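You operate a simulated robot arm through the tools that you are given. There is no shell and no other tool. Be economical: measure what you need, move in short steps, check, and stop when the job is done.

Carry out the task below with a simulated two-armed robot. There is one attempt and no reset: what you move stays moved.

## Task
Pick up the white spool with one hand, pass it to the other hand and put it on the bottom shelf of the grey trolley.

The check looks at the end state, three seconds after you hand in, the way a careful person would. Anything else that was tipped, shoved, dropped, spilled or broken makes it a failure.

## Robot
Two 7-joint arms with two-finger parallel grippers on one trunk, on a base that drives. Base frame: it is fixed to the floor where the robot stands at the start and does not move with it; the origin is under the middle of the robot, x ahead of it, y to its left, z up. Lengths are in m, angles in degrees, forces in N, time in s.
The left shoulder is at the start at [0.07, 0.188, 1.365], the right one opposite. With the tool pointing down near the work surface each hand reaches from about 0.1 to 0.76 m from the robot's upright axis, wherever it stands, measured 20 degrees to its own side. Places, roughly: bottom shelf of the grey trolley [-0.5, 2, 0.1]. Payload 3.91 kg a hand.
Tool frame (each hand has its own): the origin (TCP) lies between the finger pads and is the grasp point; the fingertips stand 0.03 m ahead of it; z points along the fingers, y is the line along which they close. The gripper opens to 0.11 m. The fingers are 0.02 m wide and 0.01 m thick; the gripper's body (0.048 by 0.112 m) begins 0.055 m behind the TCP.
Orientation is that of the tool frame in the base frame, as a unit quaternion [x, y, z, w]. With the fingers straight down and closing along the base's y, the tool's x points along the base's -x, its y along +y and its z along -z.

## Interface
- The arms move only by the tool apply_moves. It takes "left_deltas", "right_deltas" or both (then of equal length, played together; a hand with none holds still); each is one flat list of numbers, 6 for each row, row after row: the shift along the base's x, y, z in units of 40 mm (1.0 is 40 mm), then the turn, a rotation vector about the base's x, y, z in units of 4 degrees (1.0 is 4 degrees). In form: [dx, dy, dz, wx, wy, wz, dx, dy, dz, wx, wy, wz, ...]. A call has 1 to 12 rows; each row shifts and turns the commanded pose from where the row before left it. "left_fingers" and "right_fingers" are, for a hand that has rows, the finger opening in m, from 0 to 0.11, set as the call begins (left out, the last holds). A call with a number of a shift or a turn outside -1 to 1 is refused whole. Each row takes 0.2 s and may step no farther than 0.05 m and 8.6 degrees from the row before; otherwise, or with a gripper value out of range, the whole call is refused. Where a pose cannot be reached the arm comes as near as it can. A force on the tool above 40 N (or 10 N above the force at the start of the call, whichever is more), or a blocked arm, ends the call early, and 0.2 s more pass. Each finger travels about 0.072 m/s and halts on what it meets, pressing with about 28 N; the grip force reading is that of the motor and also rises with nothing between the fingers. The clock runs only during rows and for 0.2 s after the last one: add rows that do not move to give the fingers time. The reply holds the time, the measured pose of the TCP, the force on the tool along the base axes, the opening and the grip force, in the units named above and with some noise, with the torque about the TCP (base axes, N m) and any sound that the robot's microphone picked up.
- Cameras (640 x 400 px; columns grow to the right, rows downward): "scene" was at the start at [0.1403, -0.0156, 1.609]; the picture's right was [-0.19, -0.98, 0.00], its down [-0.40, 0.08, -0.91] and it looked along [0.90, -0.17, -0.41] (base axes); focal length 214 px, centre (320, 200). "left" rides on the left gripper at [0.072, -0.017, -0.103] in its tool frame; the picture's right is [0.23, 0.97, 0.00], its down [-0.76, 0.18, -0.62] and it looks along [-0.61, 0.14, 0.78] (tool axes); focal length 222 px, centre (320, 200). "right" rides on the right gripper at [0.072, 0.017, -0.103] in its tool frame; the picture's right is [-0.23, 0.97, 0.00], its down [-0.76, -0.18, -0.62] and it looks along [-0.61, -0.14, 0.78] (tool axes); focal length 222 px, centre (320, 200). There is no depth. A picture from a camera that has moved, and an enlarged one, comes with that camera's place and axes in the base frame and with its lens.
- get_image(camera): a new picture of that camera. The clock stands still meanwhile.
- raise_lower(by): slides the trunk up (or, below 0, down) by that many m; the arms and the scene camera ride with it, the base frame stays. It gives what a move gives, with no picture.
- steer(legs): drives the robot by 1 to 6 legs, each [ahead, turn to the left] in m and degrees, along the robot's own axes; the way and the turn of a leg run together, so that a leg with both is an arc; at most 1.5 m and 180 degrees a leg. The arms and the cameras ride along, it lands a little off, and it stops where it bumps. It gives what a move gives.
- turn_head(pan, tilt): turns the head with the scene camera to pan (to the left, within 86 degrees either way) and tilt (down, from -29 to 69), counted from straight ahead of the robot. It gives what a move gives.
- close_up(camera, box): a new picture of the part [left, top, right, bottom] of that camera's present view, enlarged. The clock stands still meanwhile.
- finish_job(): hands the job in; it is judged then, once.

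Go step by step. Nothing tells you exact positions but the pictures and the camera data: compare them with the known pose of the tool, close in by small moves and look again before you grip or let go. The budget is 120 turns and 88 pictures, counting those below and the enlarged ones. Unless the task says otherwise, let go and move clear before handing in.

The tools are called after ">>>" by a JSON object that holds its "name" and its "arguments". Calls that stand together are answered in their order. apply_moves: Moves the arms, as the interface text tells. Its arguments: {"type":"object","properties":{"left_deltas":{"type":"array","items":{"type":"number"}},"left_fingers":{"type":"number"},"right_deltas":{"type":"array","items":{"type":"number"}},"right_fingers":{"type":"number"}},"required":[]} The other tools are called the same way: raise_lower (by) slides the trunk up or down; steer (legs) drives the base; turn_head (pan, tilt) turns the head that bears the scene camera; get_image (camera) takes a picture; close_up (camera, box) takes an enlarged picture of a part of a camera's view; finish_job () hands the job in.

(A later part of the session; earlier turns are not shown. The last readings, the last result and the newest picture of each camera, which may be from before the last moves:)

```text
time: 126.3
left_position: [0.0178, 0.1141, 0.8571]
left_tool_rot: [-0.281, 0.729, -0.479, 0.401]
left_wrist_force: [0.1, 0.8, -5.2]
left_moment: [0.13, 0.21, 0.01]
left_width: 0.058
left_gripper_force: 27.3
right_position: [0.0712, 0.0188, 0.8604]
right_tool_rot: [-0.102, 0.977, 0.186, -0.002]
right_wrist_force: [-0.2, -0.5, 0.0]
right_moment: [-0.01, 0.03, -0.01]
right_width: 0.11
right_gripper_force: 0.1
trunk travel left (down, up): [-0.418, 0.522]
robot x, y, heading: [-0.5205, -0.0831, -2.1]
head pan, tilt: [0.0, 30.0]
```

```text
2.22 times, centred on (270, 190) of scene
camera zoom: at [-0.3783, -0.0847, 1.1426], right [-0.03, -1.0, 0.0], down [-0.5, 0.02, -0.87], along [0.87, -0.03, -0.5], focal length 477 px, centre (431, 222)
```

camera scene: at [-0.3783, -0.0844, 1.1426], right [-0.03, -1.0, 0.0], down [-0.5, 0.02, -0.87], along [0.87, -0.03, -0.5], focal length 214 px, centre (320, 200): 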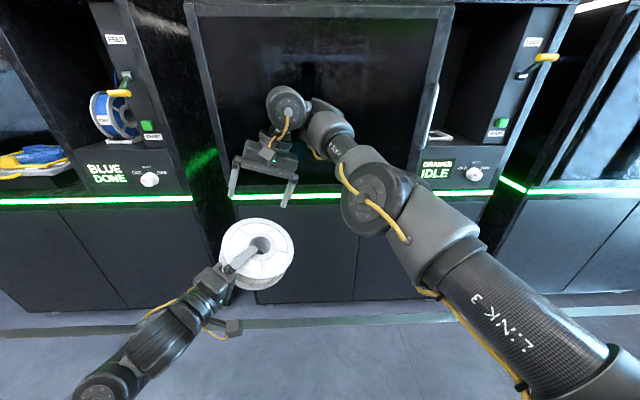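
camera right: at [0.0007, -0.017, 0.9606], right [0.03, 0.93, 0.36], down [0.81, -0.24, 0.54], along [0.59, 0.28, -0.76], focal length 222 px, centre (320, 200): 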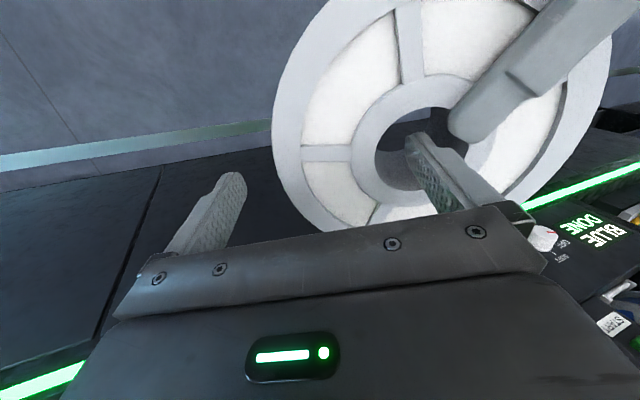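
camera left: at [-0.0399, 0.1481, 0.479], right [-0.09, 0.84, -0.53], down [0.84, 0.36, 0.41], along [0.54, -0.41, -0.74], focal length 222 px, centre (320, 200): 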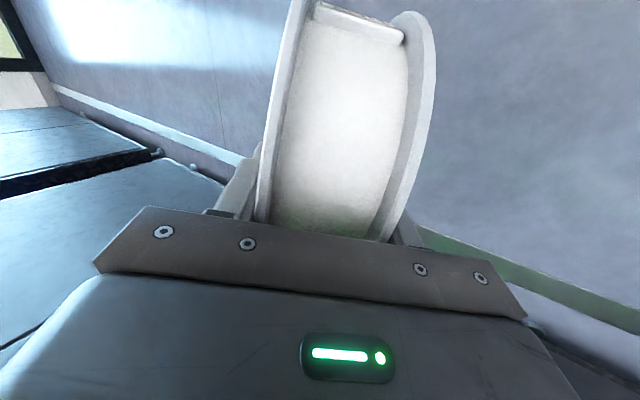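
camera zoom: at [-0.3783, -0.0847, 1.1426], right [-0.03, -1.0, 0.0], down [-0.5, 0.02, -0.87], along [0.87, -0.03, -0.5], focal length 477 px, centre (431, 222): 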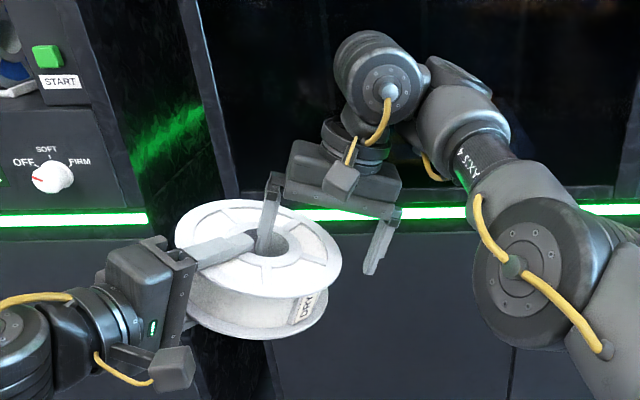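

The finger is well inside the hub with no contact force. I'll raise a touch more, then close the right hand.

>>> {"name": "apply_moves", "arguments": {"left_deltas": [0.05, -0.08, 0.25, 0, 0, 0, 0, 0, 0, 0, 0, 0]}}

>>> {"name": "apply_moves", "arguments": {"right_deltas": [0, 0, 0, 0, 0, 0, 0, 0, 0, 0, 0, 0, 0, 0, 0, 0, 0, 0, 0, 0, 0, 0, 0, 0], "right_fingers": 0.03}}

>>> {"name": "get_image", "arguments": {"camera": "right"}}

```text
time: 126.9
left_position: [0.0165, 0.113, 0.8547]
left_tool_rot: [-0.282, 0.729, -0.478, 0.401]
left_wrist_force: [0.0, -0.4, -6.2]
left_moment: [0.15, 0.18, 0.02]
left_width: 0.0581
left_gripper_force: 28.1
left hand out of reach, approached as far as the arm can: row 1
right_position: [0.0705, 0.019, 0.8612]
right_tool_rot: [-0.103, 0.977, 0.186, -0.002]
right_wrist_force: [0.2, -0.2, -0.7]
right_moment: [0.01, -0.02, -0.01]
right_width: 0.1099
right_gripper_force: 0.0
trunk travel left (down, up): [-0.418, 0.522]
robot x, y, heading: [-0.5178, -0.0792, -1.4]
head pan, tilt: [0.0, 30.0]
```

```text
time: 127.9
left_position: [0.0175, 0.111, 0.8552]
left_tool_rot: [-0.282, 0.728, -0.479, 0.402]
left_wrist_force: [10.9, -14.9, -11.6]
left_moment: [0.21, 0.49, 0.02]
left_width: 0.0572
left_gripper_force: 28.2
right_position: [0.0718, 0.0193, 0.8613]
right_tool_rot: [-0.103, 0.977, 0.186, -0.002]
right_wrist_force: [-11.4, 15.9, 7.2]
right_moment: [0.63, 0.19, 0.2]
right_width: 0.0628
right_gripper_force: 28.0
trunk travel left (down, up): [-0.418, 0.522]
robot x, y, heading: [-0.519, -0.0809, -2.0]
head pan, tilt: [0.0, 30.0]
```

```text
19 pictures are left
camera right: at [0.0003, -0.0161, 0.9607], right [0.03, 0.93, 0.36], down [0.81, -0.23, 0.54], along [0.59, 0.28, -0.76], focal length 222 px, centre (320, 200)
```

right: 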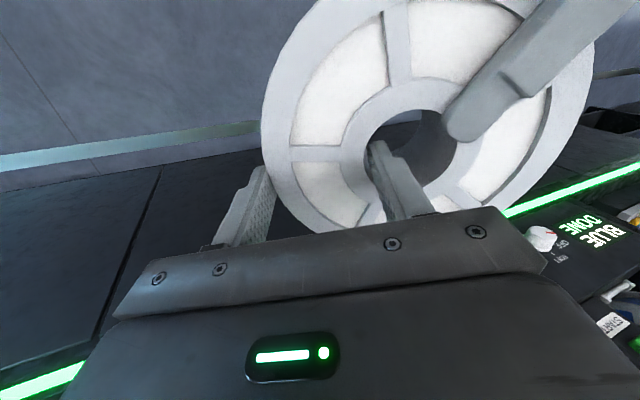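

The right hand grips the ring at 62.8 mm. Now the left opens, staying around the spool as a safety, and I'll check that the right carries it.

>>> {"name": "apply_moves", "arguments": {"left_deltas": [0, 0, 0, 0, 0, 0, 0, 0, 0, 0, 0, 0, 0, 0, 0, 0, 0, 0], "left_fingers": 0.1}}

>>> {"name": "close_up", "arguments": {"camera": "scene", "box": [180, 100, 360, 280]}}

```text
time: 128.7
left_position: [0.018, 0.1119, 0.8554]
left_tool_rot: [-0.282, 0.729, -0.478, 0.401]
left_wrist_force: [0.1, 0.0, -0.3]
left_moment: [0.01, -0.01, 0.01]
left_width: 0.1003
left_gripper_force: 0.0
right_position: [0.0715, 0.0194, 0.8608]
right_tool_rot: [-0.103, 0.977, 0.186, -0.001]
right_wrist_force: [0.5, -0.1, -0.5]
right_moment: [-0.38, -0.08, -0.01]
right_width: 0.0617
right_gripper_force: 27.9
trunk travel left (down, up): [-0.418, 0.522]
robot x, y, heading: [-0.5169, -0.0786, -2.0]
head pan, tilt: [0.0, 30.0]
```

```text
2.22 times, centred on (270, 190) of scene
camera zoom: at [-0.3782, -0.0841, 1.1426], right [-0.03, -1.0, 0.0], down [-0.5, 0.02, -0.87], along [0.87, -0.03, -0.5], focal length 477 px, centre (431, 222)
```

zoom: 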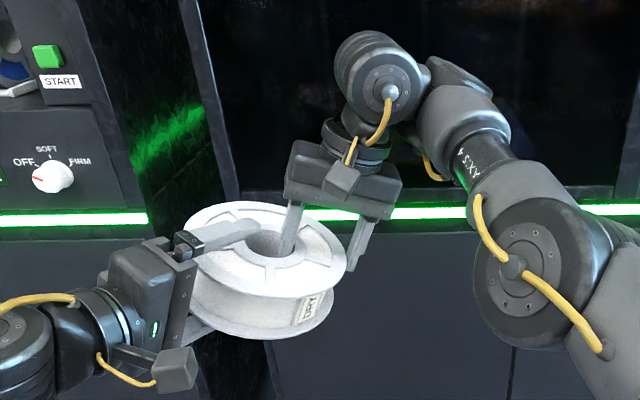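

The right hand's load reads oddly low. I'll check once more.

>>> {"name": "apply_moves", "arguments": {"right_deltas": [0, 0, 0, 0, 0, 0, 0, 0, 0, 0, 0, 0]}}

>>> {"name": "close_up", "arguments": {"camera": "scene", "box": [180, 100, 360, 280]}}

```text
time: 129.3
left_position: [0.0172, 0.1131, 0.855]
left_tool_rot: [-0.282, 0.729, -0.478, 0.401]
left_wrist_force: [0.2, -0.6, -0.3]
left_moment: [0.01, 0.0, -0.01]
left_width: 0.0997
left_gripper_force: 0.0
right_position: [0.0714, 0.0186, 0.8605]
right_tool_rot: [-0.102, 0.977, 0.186, -0.001]
right_wrist_force: [-0.1, 0.3, -0.5]
right_moment: [-0.36, -0.08, -0.01]
right_width: 0.0617
right_gripper_force: 27.9
trunk travel left (down, up): [-0.418, 0.522]
robot x, y, heading: [-0.5186, -0.0801, -1.9]
head pan, tilt: [0.0, 30.0]
```

```text
2.22 times, centred on (270, 190) of scene
camera zoom: at [-0.3782, -0.0842, 1.1426], right [-0.03, -1.0, 0.0], down [-0.5, 0.02, -0.87], along [0.87, -0.03, -0.5], focal length 477 px, centre (431, 222)
```

zoom: 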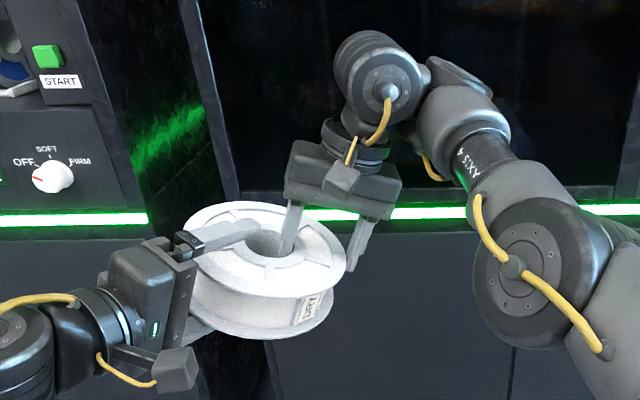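

The right hand holds the spool steadily alone and the left bears nothing. The left now regrips, then the right releases.

>>> {"name": "apply_moves", "arguments": {"left_deltas": [0, 0, 0, 0, 0, 0, 0, 0, 0, 0, 0, 0, 0, 0, 0, 0, 0, 0, 0, 0, 0, 0, 0, 0], "left_fingers": 0}}

>>> {"name": "apply_moves", "arguments": {"right_deltas": [0, 0, 0, 0, 0, 0, 0, 0, 0, 0, 0, 0, 0, 0, 0, 0, 0, 0, 0, 0, 0, 0, 0, 0], "right_fingers": 0.11}}

```text
time: 130.3
left_position: [0.0171, 0.1129, 0.8545]
left_tool_rot: [-0.281, 0.729, -0.479, 0.401]
left_wrist_force: [0.2, 6.4, 0.5]
left_moment: [-0.55, 0.08, 0.19]
left_width: 0.0581
left_gripper_force: 27.7
right_position: [0.0709, 0.018, 0.8611]
right_tool_rot: [-0.101, 0.977, 0.186, -0.001]
right_wrist_force: [-1.0, -5.3, 0.8]
right_moment: [0.74, 0.23, 0.13]
right_width: 0.0618
right_gripper_force: 28.3
trunk travel left (down, up): [-0.418, 0.522]
robot x, y, heading: [-0.5176, -0.0817, -1.7]
head pan, tilt: [0.0, 30.0]
```

```text
time: 131.3
left_position: [0.0179, 0.1123, 0.8547]
left_tool_rot: [-0.282, 0.728, -0.479, 0.401]
left_wrist_force: [0.3, -0.3, -0.1]
left_moment: [0.15, 0.26, -0.03]
left_width: 0.058
left_gripper_force: 27.7
right_position: [0.0716, 0.0196, 0.861]
right_tool_rot: [-0.103, 0.978, 0.184, -0.002]
right_wrist_force: [-0.4, 0.4, -0.2]
right_moment: [0.0, 0.0, -0.01]
right_width: 0.1099
right_gripper_force: 0.1
trunk travel left (down, up): [-0.418, 0.522]
robot x, y, heading: [-0.5196, -0.0788, -1.9]
head pan, tilt: [0.0, 30.0]
```

The handover is complete and the left holds the spool. I'll withdraw the left downward off the finger, then retract the right arm to a compact pose.

>>> {"name": "apply_moves", "arguments": {"left_deltas": [-0.02, 0.2, -0.5, 0, 0, 0, -0.02, 0.2, -0.5, 0, 0, 0, -0.02, 0.2, -0.5, 0, 0, 0, -0.02, 0.2, -0.5, 0, 0, 0, -0.02, 0.2, -0.5, 0, 0, 0, 0, 0, 0, 0, 0, 0]}}

>>> {"name": "apply_moves", "arguments": {"right_deltas": [-0.4, -0.3, 0.6, -0.46, 0, 0, -0.4, -0.3, 0.6, -0.46, 0, 0, -0.4, -0.3, 0.6, -0.46, 0, 0, -0.4, -0.3, 0.6, -0.46, 0, 0, -0.5, -0.3, 0.6, -0.46, 0, 0, -0.5, -0.3, 0.6, -0.46, 0, 0, -0.5, -0.3, 0.6, -0.46, 0, 0, -0.5, -0.3, 0.6, -0.46, 0, 0, -0.5, -0.3, 0.6, -0.46, 0, 0, -0.5, -0.3, 0.6, -0.46, 0, 0, -0.5, -0.3, 0.6, -0.46, 0, 0, -0.5, -0.3, 0.6, -0.46, 0, 0]}}

>>> {"name": "get_image", "arguments": {"camera": "scene"}}

```text
time: 132.7
left_position: [0.0128, 0.1546, 0.7568]
left_tool_rot: [-0.284, 0.73, -0.477, 0.4]
left_wrist_force: [0.8, -0.6, -0.9]
left_moment: [0.17, 0.25, 0.01]
left_width: 0.0578
left_gripper_force: 27.7
right_position: [0.0705, 0.0196, 0.8602]
right_tool_rot: [-0.103, 0.977, 0.187, -0.002]
right_wrist_force: [-0.1, 0.8, -0.2]
right_moment: [-0.01, 0.01, 0.0]
right_width: 0.1101
right_gripper_force: 0.0
trunk travel left (down, up): [-0.418, 0.522]
robot x, y, heading: [-0.5204, -0.0804, -2.0]
head pan, tilt: [0.0, 30.0]
```

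```text
time: 135.3
left_position: [0.0117, 0.1535, 0.7569]
left_tool_rot: [-0.283, 0.729, -0.476, 0.401]
left_wrist_force: [-0.9, -0.1, -0.3]
left_moment: [0.2, 0.23, -0.02]
left_width: 0.0582
left_gripper_force: 27.8
right_position: [-0.1237, -0.1185, 1.163]
right_tool_rot: [-0.101, 0.995, -0.003, -0.015]
right_wrist_force: [-0.7, -0.3, 0.6]
right_moment: [-0.02, -0.04, -0.01]
right_width: 0.1102
right_gripper_force: 0.0
right hand out of reach, approached as far as the arm can: row 1, 2, 3, 4
trunk travel left (down, up): [-0.418, 0.522]
robot x, y, heading: [-0.5168, -0.0796, -1.9]
head pan, tilt: [0.0, 30.0]
```

```text
16 pictures are left
camera scene: at [-0.38, -0.0845, 1.1428], right [-0.03, -1.0, 0.0], down [-0.5, 0.02, -0.87], along [0.87, -0.03, -0.5], focal length 214 px, centre (320, 200)
```

scene: 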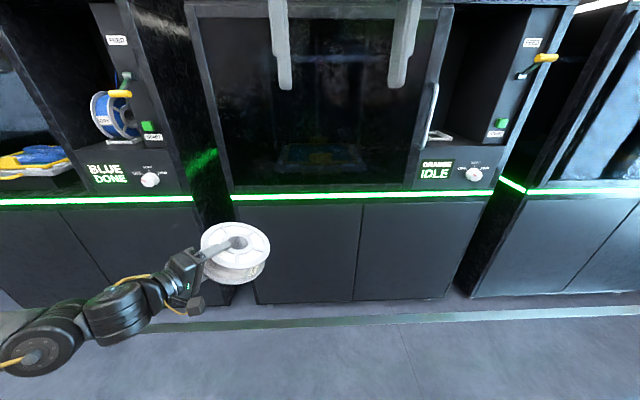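

The right arm is tucked in. Now I'll drive around toward the trolley's far (-x) side, stopping partway to look.

>>> {"name": "steer", "arguments": {"legs": [[0, 129], [1.25, 0], [0, -50]]}}

>>> {"name": "turn_head", "arguments": {"pan": -35, "tilt": 25}}

>>> {"name": "get_image", "arguments": {"camera": "scene"}}

```text
time: 142.5
left_position: [-1.1077, 0.246, 0.7502]
left_tool_rot: [0.787, -0.045, -0.163, -0.594]
left_wrist_force: [1.1, 0.4, 0.9]
left_moment: [-0.33, -0.03, 0.01]
left_width: 0.0579
left_gripper_force: 27.6
right_position: [-0.8111, 0.3266, 1.1627]
right_tool_rot: [0.946, -0.325, 0.013, 0.005]
right_wrist_force: [0.7, -0.4, -0.8]
right_moment: [-0.01, 0.01, 0.02]
right_width: 0.11
right_gripper_force: 0.1
trunk travel left (down, up): [-0.418, 0.522]
robot x, y, heading: [-0.5841, -0.0019, 129.1]
head pan, tilt: [0.0, 30.0]
stopped in leg 2: the robot was blocked; the commanded pose is now the measured one
```

```text
time: 143.5
left_position: [-1.108, 0.2468, 0.7515]
left_tool_rot: [0.785, -0.045, -0.164, -0.595]
left_wrist_force: [0.0, -0.1, -0.5]
left_moment: [-0.32, -0.05, 0.0]
left_width: 0.0578
left_gripper_force: 27.6
right_position: [-0.8111, 0.3266, 1.1613]
right_tool_rot: [0.946, -0.324, 0.013, 0.005]
right_wrist_force: [0.0, 0.8, -0.3]
right_moment: [-0.02, 0.04, 0.0]
right_width: 0.1099
right_gripper_force: 0.1
trunk travel left (down, up): [-0.418, 0.522]
robot x, y, heading: [-0.5816, -0.0023, 128.9]
head pan, tilt: [-35.0, 25.0]
```

```text
15 pictures are left
camera scene: at [-0.6192, 0.1322, 1.1507], right [1.0, 0.07, 0.0], down [0.03, -0.42, -0.91], along [-0.06, 0.9, -0.42], focal length 214 px, centre (320, 200)
```

scene: 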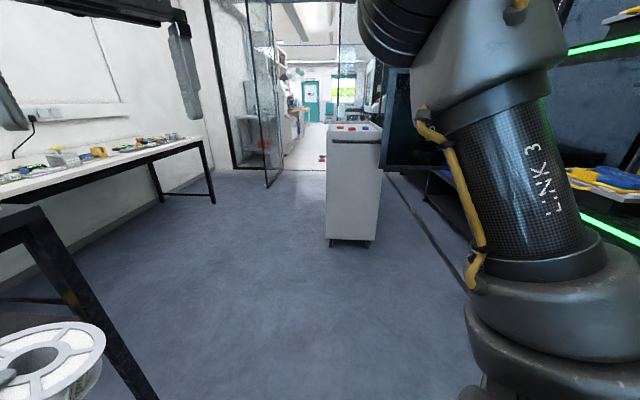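

The drive was blocked. There's a desk close on the left near the spool hand, so I'll look that way.

>>> {"name": "turn_head", "arguments": {"pan": 25, "tilt": 30}}

>>> {"name": "get_image", "arguments": {"camera": "scene"}}

```text
time: 144.8
left_position: [-1.1084, 0.2474, 0.7513]
left_tool_rot: [0.786, -0.045, -0.164, -0.595]
left_wrist_force: [-0.1, -0.1, 0.1]
left_moment: [-0.35, -0.03, 0.02]
left_width: 0.058
left_gripper_force: 27.4
right_position: [-0.8124, 0.3252, 1.1625]
right_tool_rot: [0.946, -0.324, 0.014, 0.004]
right_wrist_force: [-0.3, 0.1, 0.8]
right_moment: [-0.03, -0.02, 0.01]
right_width: 0.1099
right_gripper_force: 0.0
trunk travel left (down, up): [-0.418, 0.522]
robot x, y, heading: [-0.5825, 0.004, 129.0]
head pan, tilt: [25.0, 30.0]
```

```text
14 pictures are left
camera scene: at [-0.6943, 0.0808, 1.1429], right [0.44, 0.9, 0.0], down [0.45, -0.22, -0.87], along [-0.78, 0.38, -0.5], focal length 214 px, centre (320, 200)
```

scene: 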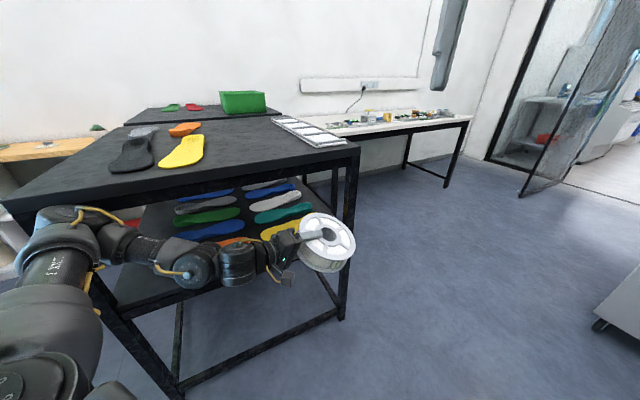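

The left arm's elbow side met the black table, and nothing appears displaced. I'll back off, swing right, and go around the table's corner.

>>> {"name": "steer", "arguments": {"legs": [[-0.08, 0], [0, -45], [0.75, 0], [0, 62]]}}

>>> {"name": "turn_head", "arguments": {"pan": -60, "tilt": 30}}

```text
time: 154.2
left_position: [-1.0463, 0.746, 0.7495]
left_tool_rot: [0.782, 0.081, -0.256, -0.562]
left_wrist_force: [0.5, 0.0, -0.1]
left_moment: [-0.29, -0.11, -0.01]
left_width: 0.058
left_gripper_force: 28.4
right_position: [-0.79, 0.9146, 1.1613]
right_tool_rot: [0.985, -0.171, 0.016, 0.002]
right_wrist_force: [0.5, 0.5, -0.1]
right_moment: [0.02, 0.01, 0.02]
right_width: 0.1101
right_gripper_force: 0.2
trunk travel left (down, up): [-0.418, 0.522]
robot x, y, heading: [-0.4678, 0.6782, 147.3]
head pan, tilt: [25.0, 30.0]
```

```text
time: 155.8
left_position: [-1.0466, 0.7461, 0.7506]
left_tool_rot: [0.783, 0.082, -0.256, -0.561]
left_wrist_force: [-0.1, -0.7, 0.1]
left_moment: [-0.31, -0.17, 0.01]
left_width: 0.0581
left_gripper_force: 28.2
right_position: [-0.7912, 0.915, 1.1618]
right_tool_rot: [0.985, -0.171, 0.017, 0.002]
right_wrist_force: [-0.6, -1.0, 1.0]
right_moment: [0.03, 0.01, 0.0]
right_width: 0.1102
right_gripper_force: 0.1
trunk travel left (down, up): [-0.418, 0.522]
robot x, y, heading: [-0.4655, 0.6763, 147.2]
head pan, tilt: [-60.0, 30.0]
```

Clear. Continuing to the trolley's -x side and turning to face it.

>>> {"name": "steer", "arguments": {"legs": [[0.9, 0], [0, -107]]}}

>>> {"name": "turn_head", "arguments": {"pan": 0, "tilt": 30}}

>>> {"name": "get_image", "arguments": {"camera": "scene"}}

```text
time: 158.5
left_position: [-1.3125, 0.8834, 0.7342]
left_tool_rot: [0.793, 0.116, -0.262, -0.538]
left_wrist_force: [-0.5, 0.5, 0.2]
left_moment: [-0.26, -0.14, 0.05]
left_width: 0.0579
left_gripper_force: 28.4
right_position: [-1.0731, 1.078, 1.1659]
right_tool_rot: [0.99, -0.139, 0.012, 0.005]
right_wrist_force: [-0.4, -0.1, -0.8]
right_moment: [0.01, 0.0, 0.01]
right_width: 0.1098
right_gripper_force: 0.1
trunk travel left (down, up): [-0.418, 0.522]
robot x, y, heading: [-0.7417, 0.8707, 162.9]
head pan, tilt: [-60.0, 30.0]
stopped in leg 1: the robot was blocked; the commanded pose is now the measured one
```

```text
time: 159.8
left_position: [-1.315, 0.8829, 0.7339]
left_tool_rot: [0.791, 0.116, -0.265, -0.539]
left_wrist_force: [-0.9, -0.8, -0.1]
left_moment: [-0.32, -0.17, -0.02]
left_width: 0.0581
left_gripper_force: 28.0
right_position: [-1.0752, 1.0793, 1.1633]
right_tool_rot: [0.991, -0.137, 0.012, 0.006]
right_wrist_force: [-0.4, 0.6, -0.4]
right_moment: [-0.03, 0.0, -0.01]
right_width: 0.11
right_gripper_force: 0.0
trunk travel left (down, up): [-0.418, 0.522]
robot x, y, heading: [-0.7448, 0.8669, 162.6]
head pan, tilt: [0.0, 30.0]
```

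```text
13 pictures are left
camera scene: at [-0.8631, 0.9142, 1.1447], right [0.3, 0.95, -0.01], down [0.46, -0.15, -0.87], along [-0.83, 0.26, -0.49], focal length 214 px, centre (320, 200)
```

scene: 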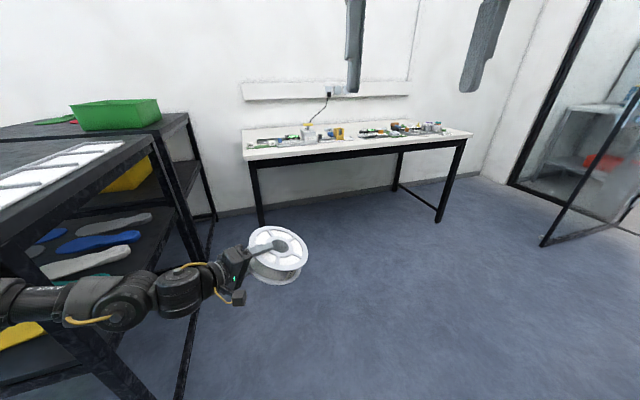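

The left elbow brushed the table leg again, so I'll back off, turn further right and go up between the table and the trolley with more margin.

>>> {"name": "steer", "arguments": {"legs": [[-0.08, 0], [0, -40], [0.65, 0], [0, -30]]}}

>>> {"name": "turn_head", "arguments": {"pan": -60, "tilt": 32}}

>>> {"name": "get_image", "arguments": {"camera": "scene"}}

```text
time: 167.4
left_position: [-1.1975, 1.9298, 0.7248]
left_tool_rot: [0.72, -0.352, 0.096, -0.59]
left_wrist_force: [0.4, -0.2, -0.4]
left_moment: [-0.26, 0.23, 0.02]
left_width: 0.0581
left_gripper_force: 28.2
right_position: [-0.9355, 1.781, 1.159]
right_tool_rot: [0.735, -0.678, 0.014, 0.014]
right_wrist_force: [-0.2, 1.2, 0.0]
right_moment: [0.0, 0.01, 0.0]
right_width: 0.1099
right_gripper_force: 0.1
trunk travel left (down, up): [-0.418, 0.522]
robot x, y, heading: [-1.0089, 1.3817, 92.6]
head pan, tilt: [0.0, 30.0]
```

```text
time: 168.7
left_position: [-1.199, 1.93, 0.7249]
left_tool_rot: [0.72, -0.353, 0.096, -0.589]
left_wrist_force: [-0.4, 0.6, 0.7]
left_moment: [-0.23, 0.21, -0.03]
left_width: 0.0581
left_gripper_force: 28.4
right_position: [-0.9348, 1.7805, 1.1575]
right_tool_rot: [0.735, -0.677, 0.015, 0.013]
right_wrist_force: [-0.2, -0.2, 0.3]
right_moment: [-0.01, 0.0, 0.05]
right_width: 0.1099
right_gripper_force: 0.1
trunk travel left (down, up): [-0.418, 0.522]
robot x, y, heading: [-1.0088, 1.3785, 92.4]
head pan, tilt: [-60.0, 32.0]
```

```text
12 pictures are left
camera scene: at [-0.9373, 1.482, 1.1395], right [0.54, -0.84, 0.0], down [-0.45, -0.29, -0.85], along [0.71, 0.46, -0.53], focal length 214 px, centre (320, 200)
```

scene: 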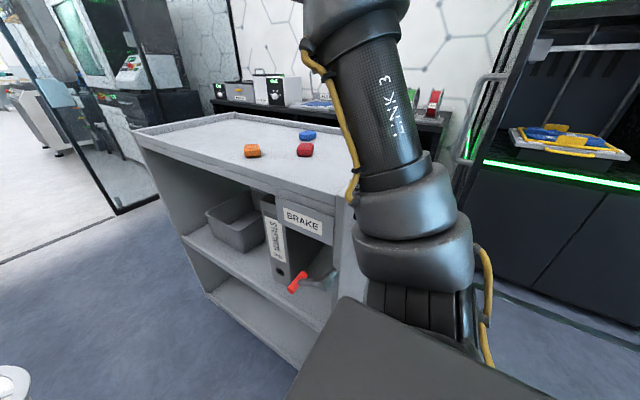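

The trolley's -x side is open, and its bottom shelf (front edge x≈-0.68, y 1.7–2.36) is empty with about 0.34 m clearance. I'll pull the left arm in, move back from the trolley, and turn to face it.

>>> {"name": "apply_moves", "arguments": {"left_deltas": [0, -0.5, 0, 0, 0, 0, 0, -0.5, 0, 0, 0, 0, 0, -0.5, 0, 0, 0, 0, 0, -0.5, 0, 0, 0, 0, 0, -0.5, 0, 0, 0, 0]}}

>>> {"name": "steer", "arguments": {"legs": [[0, 35], [0.55, 0]]}}

```text
time: 169.9
left_position: [-1.1982, 1.8355, 0.7223]
left_tool_rot: [0.72, -0.352, 0.098, -0.59]
left_wrist_force: [-0.3, -0.3, -0.1]
left_moment: [-0.24, 0.19, 0.0]
left_width: 0.0579
left_gripper_force: 28.2
left hand out of reach, approached as far as the arm can: row 5
right_position: [-0.9376, 1.7808, 1.1578]
right_tool_rot: [0.736, -0.677, 0.015, 0.014]
right_wrist_force: [0.1, -0.1, 0.2]
right_moment: [0.01, -0.01, 0.03]
right_width: 0.1101
right_gripper_force: 0.2
trunk travel left (down, up): [-0.418, 0.522]
robot x, y, heading: [-1.0094, 1.38, 92.8]
head pan, tilt: [-60.0, 32.0]
```

```text
time: 174.7
left_position: [-1.7723, 2.0658, 0.7222]
left_tool_rot: [0.793, -0.112, -0.09, -0.592]
left_wrist_force: [-0.8, 0.1, -1.1]
left_moment: [-0.32, 0.09, 0.01]
left_width: 0.0582
left_gripper_force: 27.6
right_position: [-1.5289, 2.1762, 1.1586]
right_tool_rot: [0.91, -0.415, 0.018, 0.009]
right_wrist_force: [0.2, -0.4, -0.9]
right_moment: [-0.02, 0.01, -0.05]
right_width: 0.1099
right_gripper_force: 0.1
trunk travel left (down, up): [-0.418, 0.522]
robot x, y, heading: [-1.3544, 1.8102, 128.7]
head pan, tilt: [-60.0, 32.0]
```

>>> {"name": "steer", "arguments": {"legs": [[0, -127]]}}

>>> {"name": "turn_head", "arguments": {"pan": 15, "tilt": 40}}

>>> {"name": "get_image", "arguments": {"camera": "scene"}}

```text
time: 180.4
left_position: [-0.899, 1.9977, 0.7238]
left_tool_rot: [-0.259, 0.758, -0.487, 0.347]
left_wrist_force: [-0.2, -0.8, -0.5]
left_moment: [0.22, 0.26, 0.01]
left_width: 0.0579
left_gripper_force: 27.8
right_position: [-0.953, 1.7354, 1.1585]
right_tool_rot: [-0.042, 0.999, -0.001, -0.02]
right_wrist_force: [0.1, 0.5, 0.1]
right_moment: [0.01, 0.01, -0.02]
right_width: 0.1099
right_gripper_force: 0.0
trunk travel left (down, up): [-0.418, 0.522]
robot x, y, heading: [-1.348, 1.812, 2.6]
head pan, tilt: [-60.0, 32.0]
```

```text
time: 181.8
left_position: [-0.8977, 1.9983, 0.7226]
left_tool_rot: [-0.259, 0.759, -0.486, 0.348]
left_wrist_force: [-0.1, -0.5, -0.8]
left_moment: [0.23, 0.28, 0.0]
left_width: 0.0581
left_gripper_force: 27.4
right_position: [-0.9536, 1.7362, 1.1584]
right_tool_rot: [-0.041, 0.999, -0.002, -0.02]
right_wrist_force: [1.6, 0.8, -0.4]
right_moment: [0.01, -0.01, 0.01]
right_width: 0.1103
right_gripper_force: 0.1
trunk travel left (down, up): [-0.418, 0.522]
robot x, y, heading: [-1.3512, 1.8067, 2.6]
head pan, tilt: [15.0, 40.0]
```

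```text
11 pictures are left
camera scene: at [-1.2209, 1.8397, 1.1273], right [0.3, -0.95, 0.0], down [-0.61, -0.19, -0.77], along [0.73, 0.23, -0.64], focal length 214 px, centre (320, 200)
```

scene: 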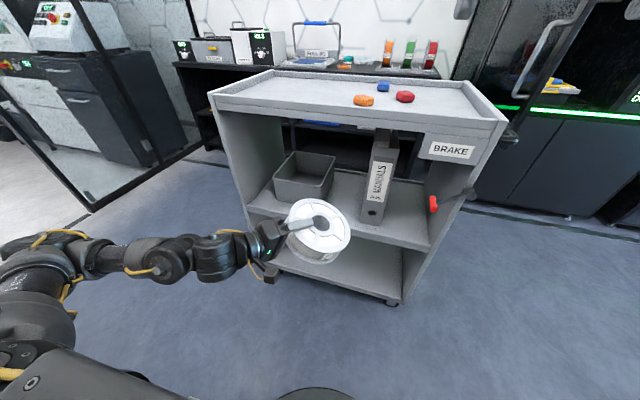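

Facing the trolley now. I'll enlarge the bottom shelf to measure its height and lip.

>>> {"name": "close_up", "arguments": {"camera": "scene", "box": [230, 180, 450, 320]}}

```text
2.86 times, centred on (340, 250) of scene
camera zoom: at [-1.2209, 1.8397, 1.1273], right [0.3, -0.95, 0.0], down [-0.61, -0.19, -0.77], along [0.73, 0.23, -0.64], focal length 613 px, centre (263, 57)
```

zoom: 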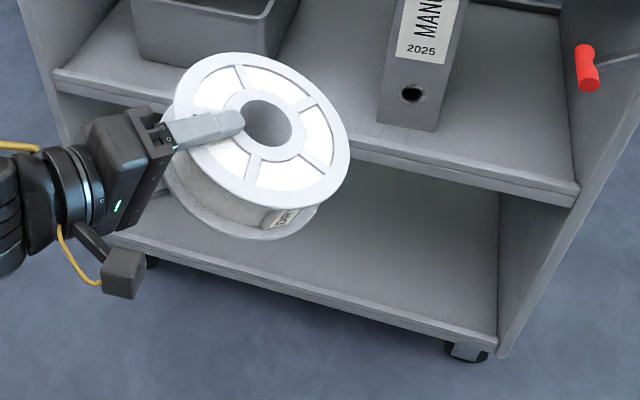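

The shelf top is at z≈0.15 and the middle shelf's underside at about 0.50. I'll level the spool and lower it with arm and trunk before going in.

>>> {"name": "apply_moves", "arguments": {"left_deltas": [0.1, 0, -0.5, -0.48, 0, 0, 0.1, 0, -0.5, -0.48, 0, 0, 0.1, 0, -0.5, -0.48, 0, 0, 0.1, 0, -0.5, -0.48, 0, 0, 0.1, 0, -0.5, -0.48, 0, 0, 0.1, 0, -0.5, -0.48, 0, 0, 0.1, 0, -0.5, -0.48, 0, 0, 0.1, 0, -0.5, -0.48, 0, 0, 0.1, 0, -0.5, -0.48, 0, 0, 0.1, 0, -0.5, -0.48, 0, 0, 0.1, 0, -0.5, -0.48, 0, 0, 0.1, 0, -0.5, -0.48, 0, 0]}}

```text
time: 184.4
left_position: [-0.8502, 1.9974, 0.4832]
left_tool_rot: [-0.324, 0.646, -0.629, 0.289]
left_wrist_force: [0.5, 0.2, 0.1]
left_moment: [0.24, 0.21, 0.01]
left_width: 0.058
left_gripper_force: 28.4
right_position: [-0.9542, 1.7359, 1.1587]
right_tool_rot: [-0.041, 0.999, -0.001, -0.021]
right_wrist_force: [0.2, 0.6, 0.1]
right_moment: [-0.03, 0.0, 0.0]
right_width: 0.1099
right_gripper_force: 0.1
trunk travel left (down, up): [-0.418, 0.522]
robot x, y, heading: [-1.3547, 1.8136, 2.7]
head pan, tilt: [15.0, 40.0]
```

Level now. I'll lower further with the arm so the right hand stays above the trolley top.

>>> {"name": "apply_moves", "arguments": {"left_deltas": [0, 0, -0.5, 0, 0, 0, 0, 0, -0.5, 0, 0, 0, 0, 0, -0.5, 0, 0, 0, 0, 0, -0.5, 0, 0, 0, 0, 0, -0.5, 0, 0, 0, 0, 0, -0.5, 0, 0, 0, 0, 0, -0.5, 0, 0, 0, 0, 0, -0.5, 0, 0, 0]}}

>>> {"name": "get_image", "arguments": {"camera": "scene"}}

```text
time: 186.2
left_position: [-0.8497, 1.9961, 0.3251]
left_tool_rot: [-0.323, 0.646, -0.628, 0.29]
left_wrist_force: [-0.7, -0.4, 0.8]
left_moment: [0.26, 0.22, -0.03]
left_width: 0.058
left_gripper_force: 28.1
right_position: [-0.954, 1.7353, 1.1573]
right_tool_rot: [-0.041, 0.999, -0.001, -0.019]
right_wrist_force: [1.3, 0.1, -0.2]
right_moment: [0.02, 0.01, 0.01]
right_width: 0.1099
right_gripper_force: 0.1
trunk travel left (down, up): [-0.418, 0.522]
robot x, y, heading: [-1.354, 1.8121, 2.6]
head pan, tilt: [15.0, 40.0]
```

```text
9 pictures are left
camera scene: at [-1.2205, 1.8396, 1.1272], right [0.3, -0.95, 0.0], down [-0.61, -0.19, -0.77], along [0.73, 0.23, -0.64], focal length 214 px, centre (320, 200)
```

scene: 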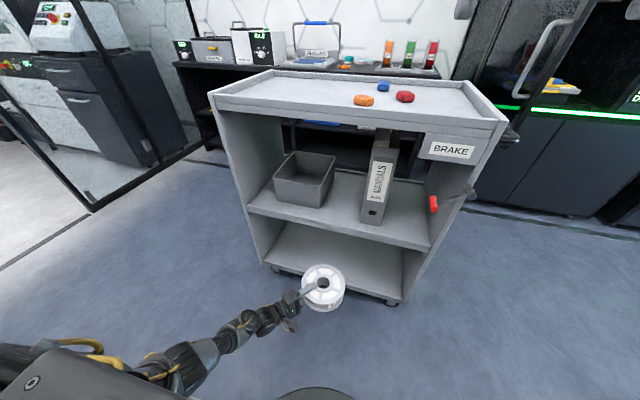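

Height is good (spool mid at 0.325, between 0.15 and 0.50). I'm driving in 0.29 m.

>>> {"name": "steer", "arguments": {"legs": [[0.15, 0], [0.14, 0]]}}

>>> {"name": "get_image", "arguments": {"camera": "scene"}}

```text
time: 188.5
left_position: [-0.5601, 2.0052, 0.3237]
left_tool_rot: [-0.322, 0.648, -0.628, 0.286]
left_wrist_force: [-0.8, 0.4, 0.0]
left_moment: [0.24, 0.26, -0.02]
left_width: 0.0582
left_gripper_force: 28.0
right_position: [-0.6629, 1.7445, 1.158]
right_tool_rot: [-0.037, 0.999, 0.0, -0.022]
right_wrist_force: [0.3, 0.3, -0.4]
right_moment: [0.0, 0.02, -0.01]
right_width: 0.11
right_gripper_force: 0.0
trunk travel left (down, up): [-0.418, 0.522]
robot x, y, heading: [-1.0656, 1.8223, 1.9]
head pan, tilt: [15.0, 40.0]
```

```text
8 pictures are left
camera scene: at [-0.9302, 1.8505, 1.1271], right [0.29, -0.96, 0.0], down [-0.62, -0.19, -0.76], along [0.73, 0.23, -0.64], focal length 214 px, centre (320, 200)
```

scene: 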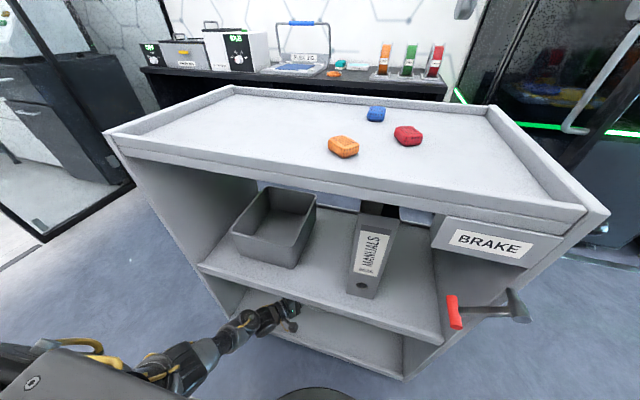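

The spool is over the bottom shelf. I'll tip it about 10° nose-down so its far edge lands first and the gripper body clears, while lowering.

>>> {"name": "apply_moves", "arguments": {"left_deltas": [0, 0, -0.4, 0.31, 0.39, 0, 0, 0, -0.4, 0.31, 0.39, 0, 0, 0, -0.4, 0.31, 0.39, 0, 0, 0, -0.4, 0.31, 0.39, 0, 0, 0, -0.4, 0.31, 0.39, 0, 0, 0, 0, 0, 0, 0]}}

>>> {"name": "get_image", "arguments": {"camera": "left"}}

```text
time: 189.9
left_position: [-0.561, 2.0053, 0.2451]
left_tool_rot: [-0.347, 0.699, -0.57, 0.259]
left_wrist_force: [0.0, 0.8, -0.9]
left_moment: [0.23, 0.24, 0.02]
left_width: 0.0577
left_gripper_force: 27.7
right_position: [-0.6636, 1.7451, 1.1571]
right_tool_rot: [-0.038, 0.999, -0.001, -0.021]
right_wrist_force: [0.6, -0.4, 0.7]
right_moment: [0.03, 0.01, 0.01]
right_width: 0.1101
right_gripper_force: 0.1
trunk travel left (down, up): [-0.418, 0.522]
robot x, y, heading: [-1.0613, 1.8241, 2.0]
head pan, tilt: [15.0, 40.0]
```

```text
7 pictures are left
camera left: at [-0.6809, 2.0092, 0.286], right [-0.33, -0.07, -0.94], down [-0.03, 1.0, -0.06], along [0.94, 0.01, -0.33], focal length 222 px, centre (320, 200)
```

left: 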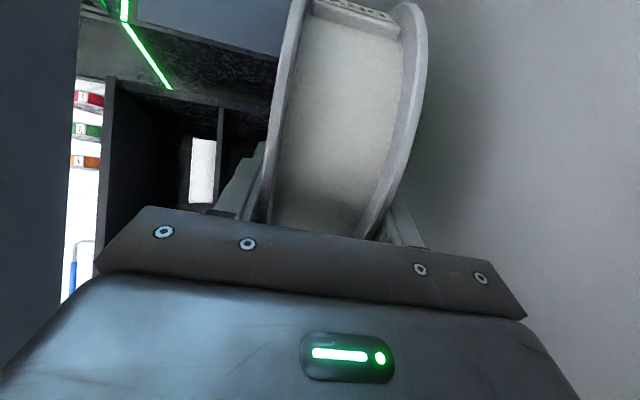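

Close above the shelf. I'm lowering in 6–8 mm steps and watching for contact.

>>> {"name": "apply_moves", "arguments": {"left_deltas": [0, 0, -0.18, 0, 0, 0, 0, 0, -0.18, 0, 0, 0, 0, 0, -0.18, 0, 0, 0, 0, 0, -0.18, 0, 0, 0]}}

>>> {"name": "apply_moves", "arguments": {"left_deltas": [0, 0, -0.15, 0, 0, 0, 0, 0, 0, 0, 0, 0]}}

```text
time: 190.9
left_position: [-0.5628, 2.0049, 0.2431]
left_tool_rot: [-0.346, 0.699, -0.57, 0.259]
left_wrist_force: [-0.1, -0.2, -0.9]
left_moment: [0.24, 0.21, 0.01]
left_width: 0.058
left_gripper_force: 28.4
left hand out of reach, approached as far as the arm can: row 1, 2, 3, 4
right_position: [-0.6644, 1.745, 1.1582]
right_tool_rot: [-0.038, 0.999, -0.001, -0.02]
right_wrist_force: [0.2, 0.8, 0.4]
right_moment: [-0.01, -0.01, -0.01]
right_width: 0.1098
right_gripper_force: 0.0
trunk travel left (down, up): [-0.418, 0.522]
robot x, y, heading: [-1.0602, 1.8228, 2.0]
head pan, tilt: [15.0, 40.0]
```

```text
time: 191.5
left_position: [-0.5634, 2.0037, 0.2436]
left_tool_rot: [-0.347, 0.699, -0.569, 0.259]
left_wrist_force: [-0.7, -0.2, -0.1]
left_moment: [0.25, 0.23, 0.02]
left_width: 0.0581
left_gripper_force: 28.1
left hand out of reach, approached as far as the arm can: row 1
right_position: [-0.6644, 1.7454, 1.1582]
right_tool_rot: [-0.038, 0.999, -0.001, -0.02]
right_wrist_force: [-0.3, 0.0, -0.5]
right_moment: [-0.02, 0.0, -0.03]
right_width: 0.1098
right_gripper_force: 0.1
trunk travel left (down, up): [-0.418, 0.522]
robot x, y, heading: [-1.0645, 1.8229, 1.9]
head pan, tilt: [15.0, 40.0]
```

The arm is at its lower limit, so the trunk takes over in small steps (the right hand stays above the trolley top).

>>> {"name": "raise_lower", "arguments": {"by": -0.03}}

>>> {"name": "raise_lower", "arguments": {"by": -0.008}}

>>> {"name": "get_image", "arguments": {"camera": "left"}}

```text
time: 192.3
left_position: [-0.5649, 2.0041, 0.214]
left_tool_rot: [-0.348, 0.698, -0.57, 0.259]
left_wrist_force: [1.0, 0.1, -0.2]
left_moment: [0.24, 0.28, -0.03]
left_width: 0.058
left_gripper_force: 28.1
right_position: [-0.6654, 1.7438, 1.1272]
right_tool_rot: [-0.039, 0.999, 0.0, -0.02]
right_wrist_force: [0.1, -0.2, -0.1]
right_moment: [-0.04, -0.02, -0.01]
right_width: 0.1101
right_gripper_force: 0.0
trunk travel left (down, up): [-0.388, 0.552]
robot x, y, heading: [-1.0617, 1.8254, 2.1]
head pan, tilt: [15.0, 40.0]
```

```text
time: 192.8
left_position: [-0.563, 2.0044, 0.2055]
left_tool_rot: [-0.347, 0.698, -0.57, 0.26]
left_wrist_force: [0.3, -0.4, 0.6]
left_moment: [0.25, 0.25, -0.01]
left_width: 0.0581
left_gripper_force: 27.8
right_position: [-0.6645, 1.7457, 1.1212]
right_tool_rot: [-0.038, 0.999, -0.001, -0.02]
right_wrist_force: [-0.7, 0.8, 0.2]
right_moment: [-0.01, 0.0, -0.01]
right_width: 0.11
right_gripper_force: 0.0
trunk travel left (down, up): [-0.38, 0.56]
robot x, y, heading: [-1.0622, 1.8224, 1.9]
head pan, tilt: [15.0, 40.0]
```

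```text
6 pictures are left
camera left: at [-0.6841, 2.0085, 0.2467], right [-0.33, -0.07, -0.94], down [-0.03, 1.0, -0.06], along [0.94, 0.01, -0.33], focal length 222 px, centre (320, 200)
```

left: 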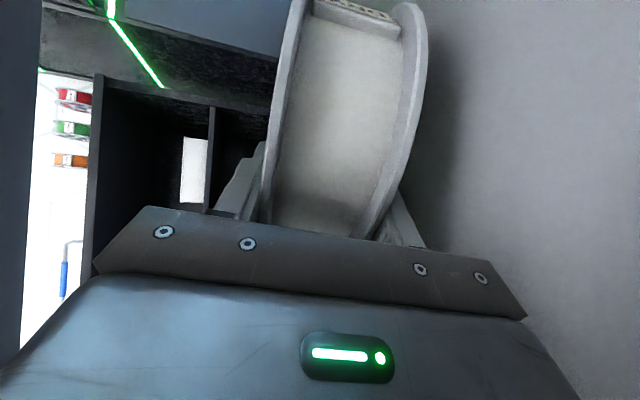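

Still no contact. A few more small steps.

>>> {"name": "raise_lower", "arguments": {"by": -0.008}}

>>> {"name": "raise_lower", "arguments": {"by": -0.008}}

>>> {"name": "raise_lower", "arguments": {"by": -0.008}}

```text
time: 193.4
left_position: [-0.5626, 2.0047, 0.1992]
left_tool_rot: [-0.346, 0.698, -0.571, 0.259]
left_wrist_force: [0.9, 0.1, -0.8]
left_moment: [-0.22, -0.44, 0.02]
left_width: 0.058
left_gripper_force: 27.9
right_position: [-0.6657, 1.7442, 1.1124]
right_tool_rot: [-0.038, 0.999, -0.001, -0.02]
right_wrist_force: [-0.4, -0.6, 0.6]
right_moment: [-0.02, -0.02, 0.01]
right_width: 0.1103
right_gripper_force: 0.1
trunk travel left (down, up): [-0.372, 0.568]
robot x, y, heading: [-1.0665, 1.8223, 1.9]
head pan, tilt: [15.0, 40.0]
```

```text
time: 194.0
left_position: [-0.5618, 2.0028, 0.1931]
left_tool_rot: [-0.346, 0.697, -0.571, 0.261]
left_wrist_force: [-2.5, 1.6, 14.2]
left_moment: [-1.3, -1.81, 0.0]
left_width: 0.0605
left_gripper_force: 28.0
right_position: [-0.667, 1.7446, 1.1052]
right_tool_rot: [-0.039, 0.999, -0.001, -0.019]
right_wrist_force: [-0.3, 0.5, -0.1]
right_moment: [0.01, -0.03, -0.01]
right_width: 0.1102
right_gripper_force: 0.1
trunk travel left (down, up): [-0.364, 0.576]
robot x, y, heading: [-1.0608, 1.8195, 2.4]
head pan, tilt: [15.0, 40.0]
```

```text
time: 194.4
left_position: [-0.5624, 2.0037, 0.1862]
left_tool_rot: [-0.344, 0.695, -0.575, 0.263]
left_wrist_force: [-5.9, 2.6, 14.0]
left_moment: [-1.23, -1.58, -0.24]
left_width: 0.0619
left_gripper_force: 27.8
right_position: [-0.6659, 1.7437, 1.0995]
right_tool_rot: [-0.039, 0.999, 0.0, -0.019]
right_wrist_force: [0.4, 0.1, 0.1]
right_moment: [-0.03, 0.02, -0.02]
right_width: 0.1101
right_gripper_force: 0.1
trunk travel left (down, up): [-0.358, 0.582]
robot x, y, heading: [-1.0652, 1.8234, 1.9]
head pan, tilt: [15.0, 40.0]
stopped: the force on the tool passed its limit at 50 N (the readings are from after the stop); the commanded pose is now the measured one
```

Firm contact with the shelf. I'll ease off a few millimetres and open the fingers gradually.

>>> {"name": "raise_lower", "arguments": {"by": 0.005}}

>>> {"name": "apply_moves", "arguments": {"left_deltas": [0, 0, 0, 0, 0, 0, 0, 0, 0, 0, 0, 0], "left_fingers": 0.07}}

>>> {"name": "get_image", "arguments": {"camera": "left"}}

```text
time: 195.0
left_position: [-0.5626, 2.0045, 0.1914]
left_tool_rot: [-0.344, 0.697, -0.572, 0.261]
left_wrist_force: [2.5, -1.5, 4.8]
left_moment: [-0.7, -1.12, 0.09]
left_width: 0.0605
left_gripper_force: 28.3
right_position: [-0.6659, 1.746, 1.1044]
right_tool_rot: [-0.037, 0.999, -0.001, -0.02]
right_wrist_force: [-0.2, -0.7, -0.4]
right_moment: [-0.01, 0.03, 0.0]
right_width: 0.11
right_gripper_force: 0.1
trunk travel left (down, up): [-0.363, 0.577]
robot x, y, heading: [-1.0629, 1.8242, 2.3]
head pan, tilt: [15.0, 40.0]
```

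```text
time: 195.6
left_position: [-0.5645, 2.0048, 0.1898]
left_tool_rot: [-0.346, 0.696, -0.572, 0.26]
left_wrist_force: [-5.6, 1.5, 4.4]
left_moment: [-0.06, 0.04, -0.07]
left_width: 0.0688
left_gripper_force: 0.0
right_position: [-0.6657, 1.7452, 1.1035]
right_tool_rot: [-0.038, 0.999, -0.001, -0.02]
right_wrist_force: [-0.5, 0.3, -0.7]
right_moment: [0.01, -0.02, -0.01]
right_width: 0.11
right_gripper_force: 0.1
trunk travel left (down, up): [-0.363, 0.577]
robot x, y, heading: [-1.0613, 1.8212, 2.1]
head pan, tilt: [15.0, 40.0]
```

```text
5 pictures are left
camera left: at [-0.6849, 2.0093, 0.2307], right [-0.32, -0.07, -0.94], down [-0.03, 1.0, -0.07], along [0.95, 0.01, -0.32], focal length 222 px, centre (320, 200)
```

left: 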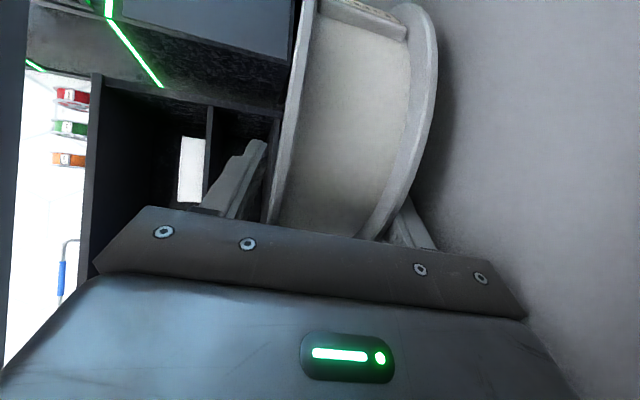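

Released; the spool rests on the shelf and the lower finger. I'll slide the fingers out horizontally along the hand's axis in small steps, then check whether the spool is being dragged.

>>> {"name": "apply_moves", "arguments": {"left_deltas": [-0.4, 0.31, 0, 0, 0, 0, -0.4, 0.31, 0, 0, 0, 0, -0.4, 0.31, 0, 0, 0, 0], "left_fingers": 0.078}}

>>> {"name": "get_image", "arguments": {"camera": "left"}}

```text
time: 196.3
left_position: [-0.5985, 2.0342, 0.1979]
left_tool_rot: [-0.343, 0.693, -0.577, 0.263]
left_wrist_force: [-5.7, 4.5, 15.9]
left_moment: [0.63, 1.5, -0.16]
left_width: 0.0791
left_gripper_force: 1.3
right_position: [-0.6653, 1.7446, 1.1047]
right_tool_rot: [-0.039, 0.999, -0.001, -0.019]
right_wrist_force: [0.0, 0.4, 0.0]
right_moment: [0.02, 0.02, 0.02]
right_width: 0.1098
right_gripper_force: 0.0
trunk travel left (down, up): [-0.363, 0.577]
robot x, y, heading: [-1.0624, 1.8225, 2.1]
head pan, tilt: [15.0, 40.0]
stopped in row 3 (left hand): the force on the tool passed its limit at 41 N (the readings are from after the stop); the commanded pose is now the measured one
```

```text
4 pictures are left
camera left: at [-0.7192, 2.0392, 0.2362], right [-0.31, -0.08, -0.95], down [-0.03, 1.0, -0.08], along [0.95, 0.0, -0.31], focal length 222 px, centre (320, 200)
```

left: 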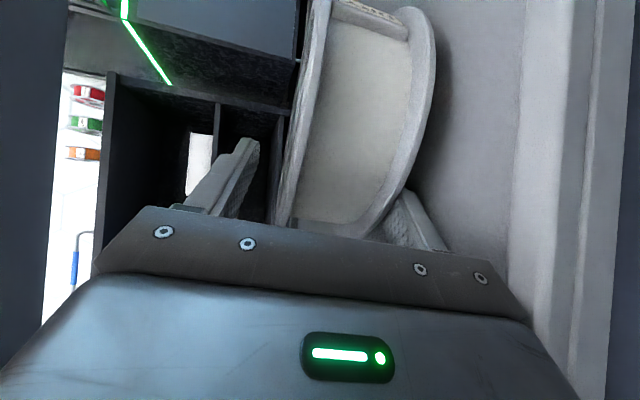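

The front lip and finger friction dragged the spool a bit outward. I'll raise slightly, open fully so only the lower finger touches, push the spool back in, and then retract quickly.

>>> {"name": "raise_lower", "arguments": {"by": 0.017}}

>>> {"name": "apply_moves", "arguments": {"left_deltas": [0, 0, 0, 0, 0, 0, 0, 0, 0, 0, 0, 0, 0.38, -0.3, 0, 0, 0, 0, 0.38, -0.3, 0, 0, 0, 0, 0.38, -0.3, 0, 0, 0, 0, 0.38, -0.3, 0, 0, 0, 0, 0, 0, 0, 0, 0, 0], "left_fingers": 0.108}}

>>> {"name": "get_image", "arguments": {"camera": "left"}}

```text
time: 197.0
left_position: [-0.5979, 2.0345, 0.2117]
left_tool_rot: [-0.344, 0.693, -0.576, 0.263]
left_wrist_force: [-0.6, -0.1, -3.2]
left_moment: [0.07, 0.06, -0.08]
left_width: 0.0799
left_gripper_force: 1.2
right_position: [-0.6641, 1.7457, 1.1194]
right_tool_rot: [-0.037, 0.999, 0.0, -0.02]
right_wrist_force: [0.0, -1.3, -0.5]
right_moment: [-0.01, 0.02, -0.04]
right_width: 0.1099
right_gripper_force: 0.0
trunk travel left (down, up): [-0.38, 0.56]
robot x, y, heading: [-1.0626, 1.8227, 2.2]
head pan, tilt: [15.0, 40.0]
```

```text
time: 198.6
left_position: [-0.5404, 1.9848, 0.2187]
left_tool_rot: [-0.344, 0.693, -0.576, 0.263]
left_wrist_force: [-0.1, -0.4, -3.5]
left_moment: [-0.02, -0.09, 0.01]
left_width: 0.1093
left_gripper_force: 1.7
left hand out of reach, approached as far as the arm can: row 6
right_position: [-0.6651, 1.744, 1.1201]
right_tool_rot: [-0.037, 0.999, -0.001, -0.021]
right_wrist_force: [0.4, 0.7, 0.8]
right_moment: [-0.02, 0.0, -0.01]
right_width: 0.11
right_gripper_force: 0.1
trunk travel left (down, up): [-0.38, 0.56]
robot x, y, heading: [-1.0592, 1.8212, 2.0]
head pan, tilt: [15.0, 40.0]
```

```text
3 pictures are left
camera left: at [-0.6621, 1.9895, 0.2587], right [-0.31, -0.08, -0.95], down [-0.03, 1.0, -0.08], along [0.95, 0.0, -0.31], focal length 222 px, centre (320, 200)
```

left: 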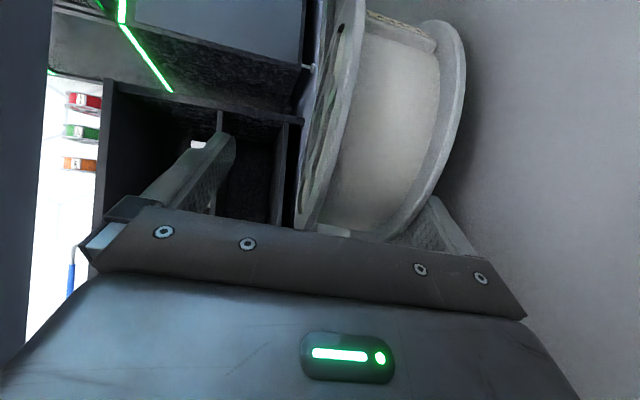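

The upper finger is clear and only the lower finger is under the near rim. Now a quick retract, then up.

>>> {"name": "apply_moves", "arguments": {"left_deltas": [-0.95, 0.74, 0, 0, 0, 0, -0.95, 0.74, 0, 0, 0, 0, -0.8, 0.62, 0.2, 0, 0, 0, 0, 0, 0.5, 0, 0, 0, 0, 0, 0.3, 0, 0, 0]}}

>>> {"name": "get_image", "arguments": {"camera": "left"}}

```text
time: 199.8
left_position: [-0.6416, 2.0542, 0.2569]
left_tool_rot: [-0.334, 0.683, -0.595, 0.258]
left_wrist_force: [-1.1, 1.3, -1.7]
left_moment: [0.1, 0.09, -0.02]
left_width: 0.1094
left_gripper_force: 1.4
left hand out of reach, approached as far as the arm can: row 4, 5
right_position: [-0.6655, 1.7448, 1.1202]
right_tool_rot: [-0.038, 0.999, -0.001, -0.02]
right_wrist_force: [-0.6, -0.6, 0.7]
right_moment: [-0.02, -0.01, -0.05]
right_width: 0.11
right_gripper_force: 0.1
trunk travel left (down, up): [-0.38, 0.56]
robot x, y, heading: [-1.0643, 1.817, 2.1]
head pan, tilt: [15.0, 40.0]
```

```text
2 pictures are left
camera left: at [-0.7642, 2.0617, 0.2922], right [-0.29, -0.11, -0.95], down [0.0, 0.99, -0.11], along [0.96, -0.03, -0.29], focal length 222 px, centre (320, 200)
```

left: 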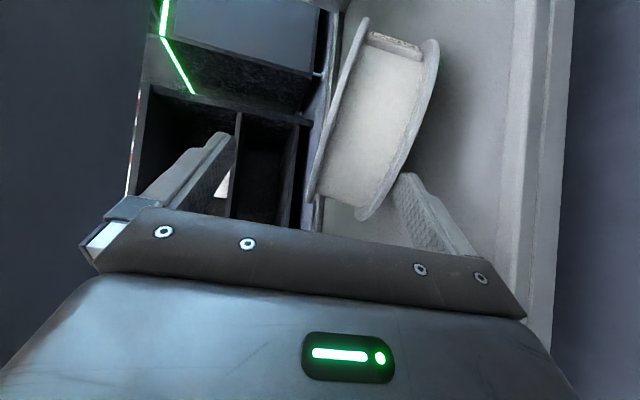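

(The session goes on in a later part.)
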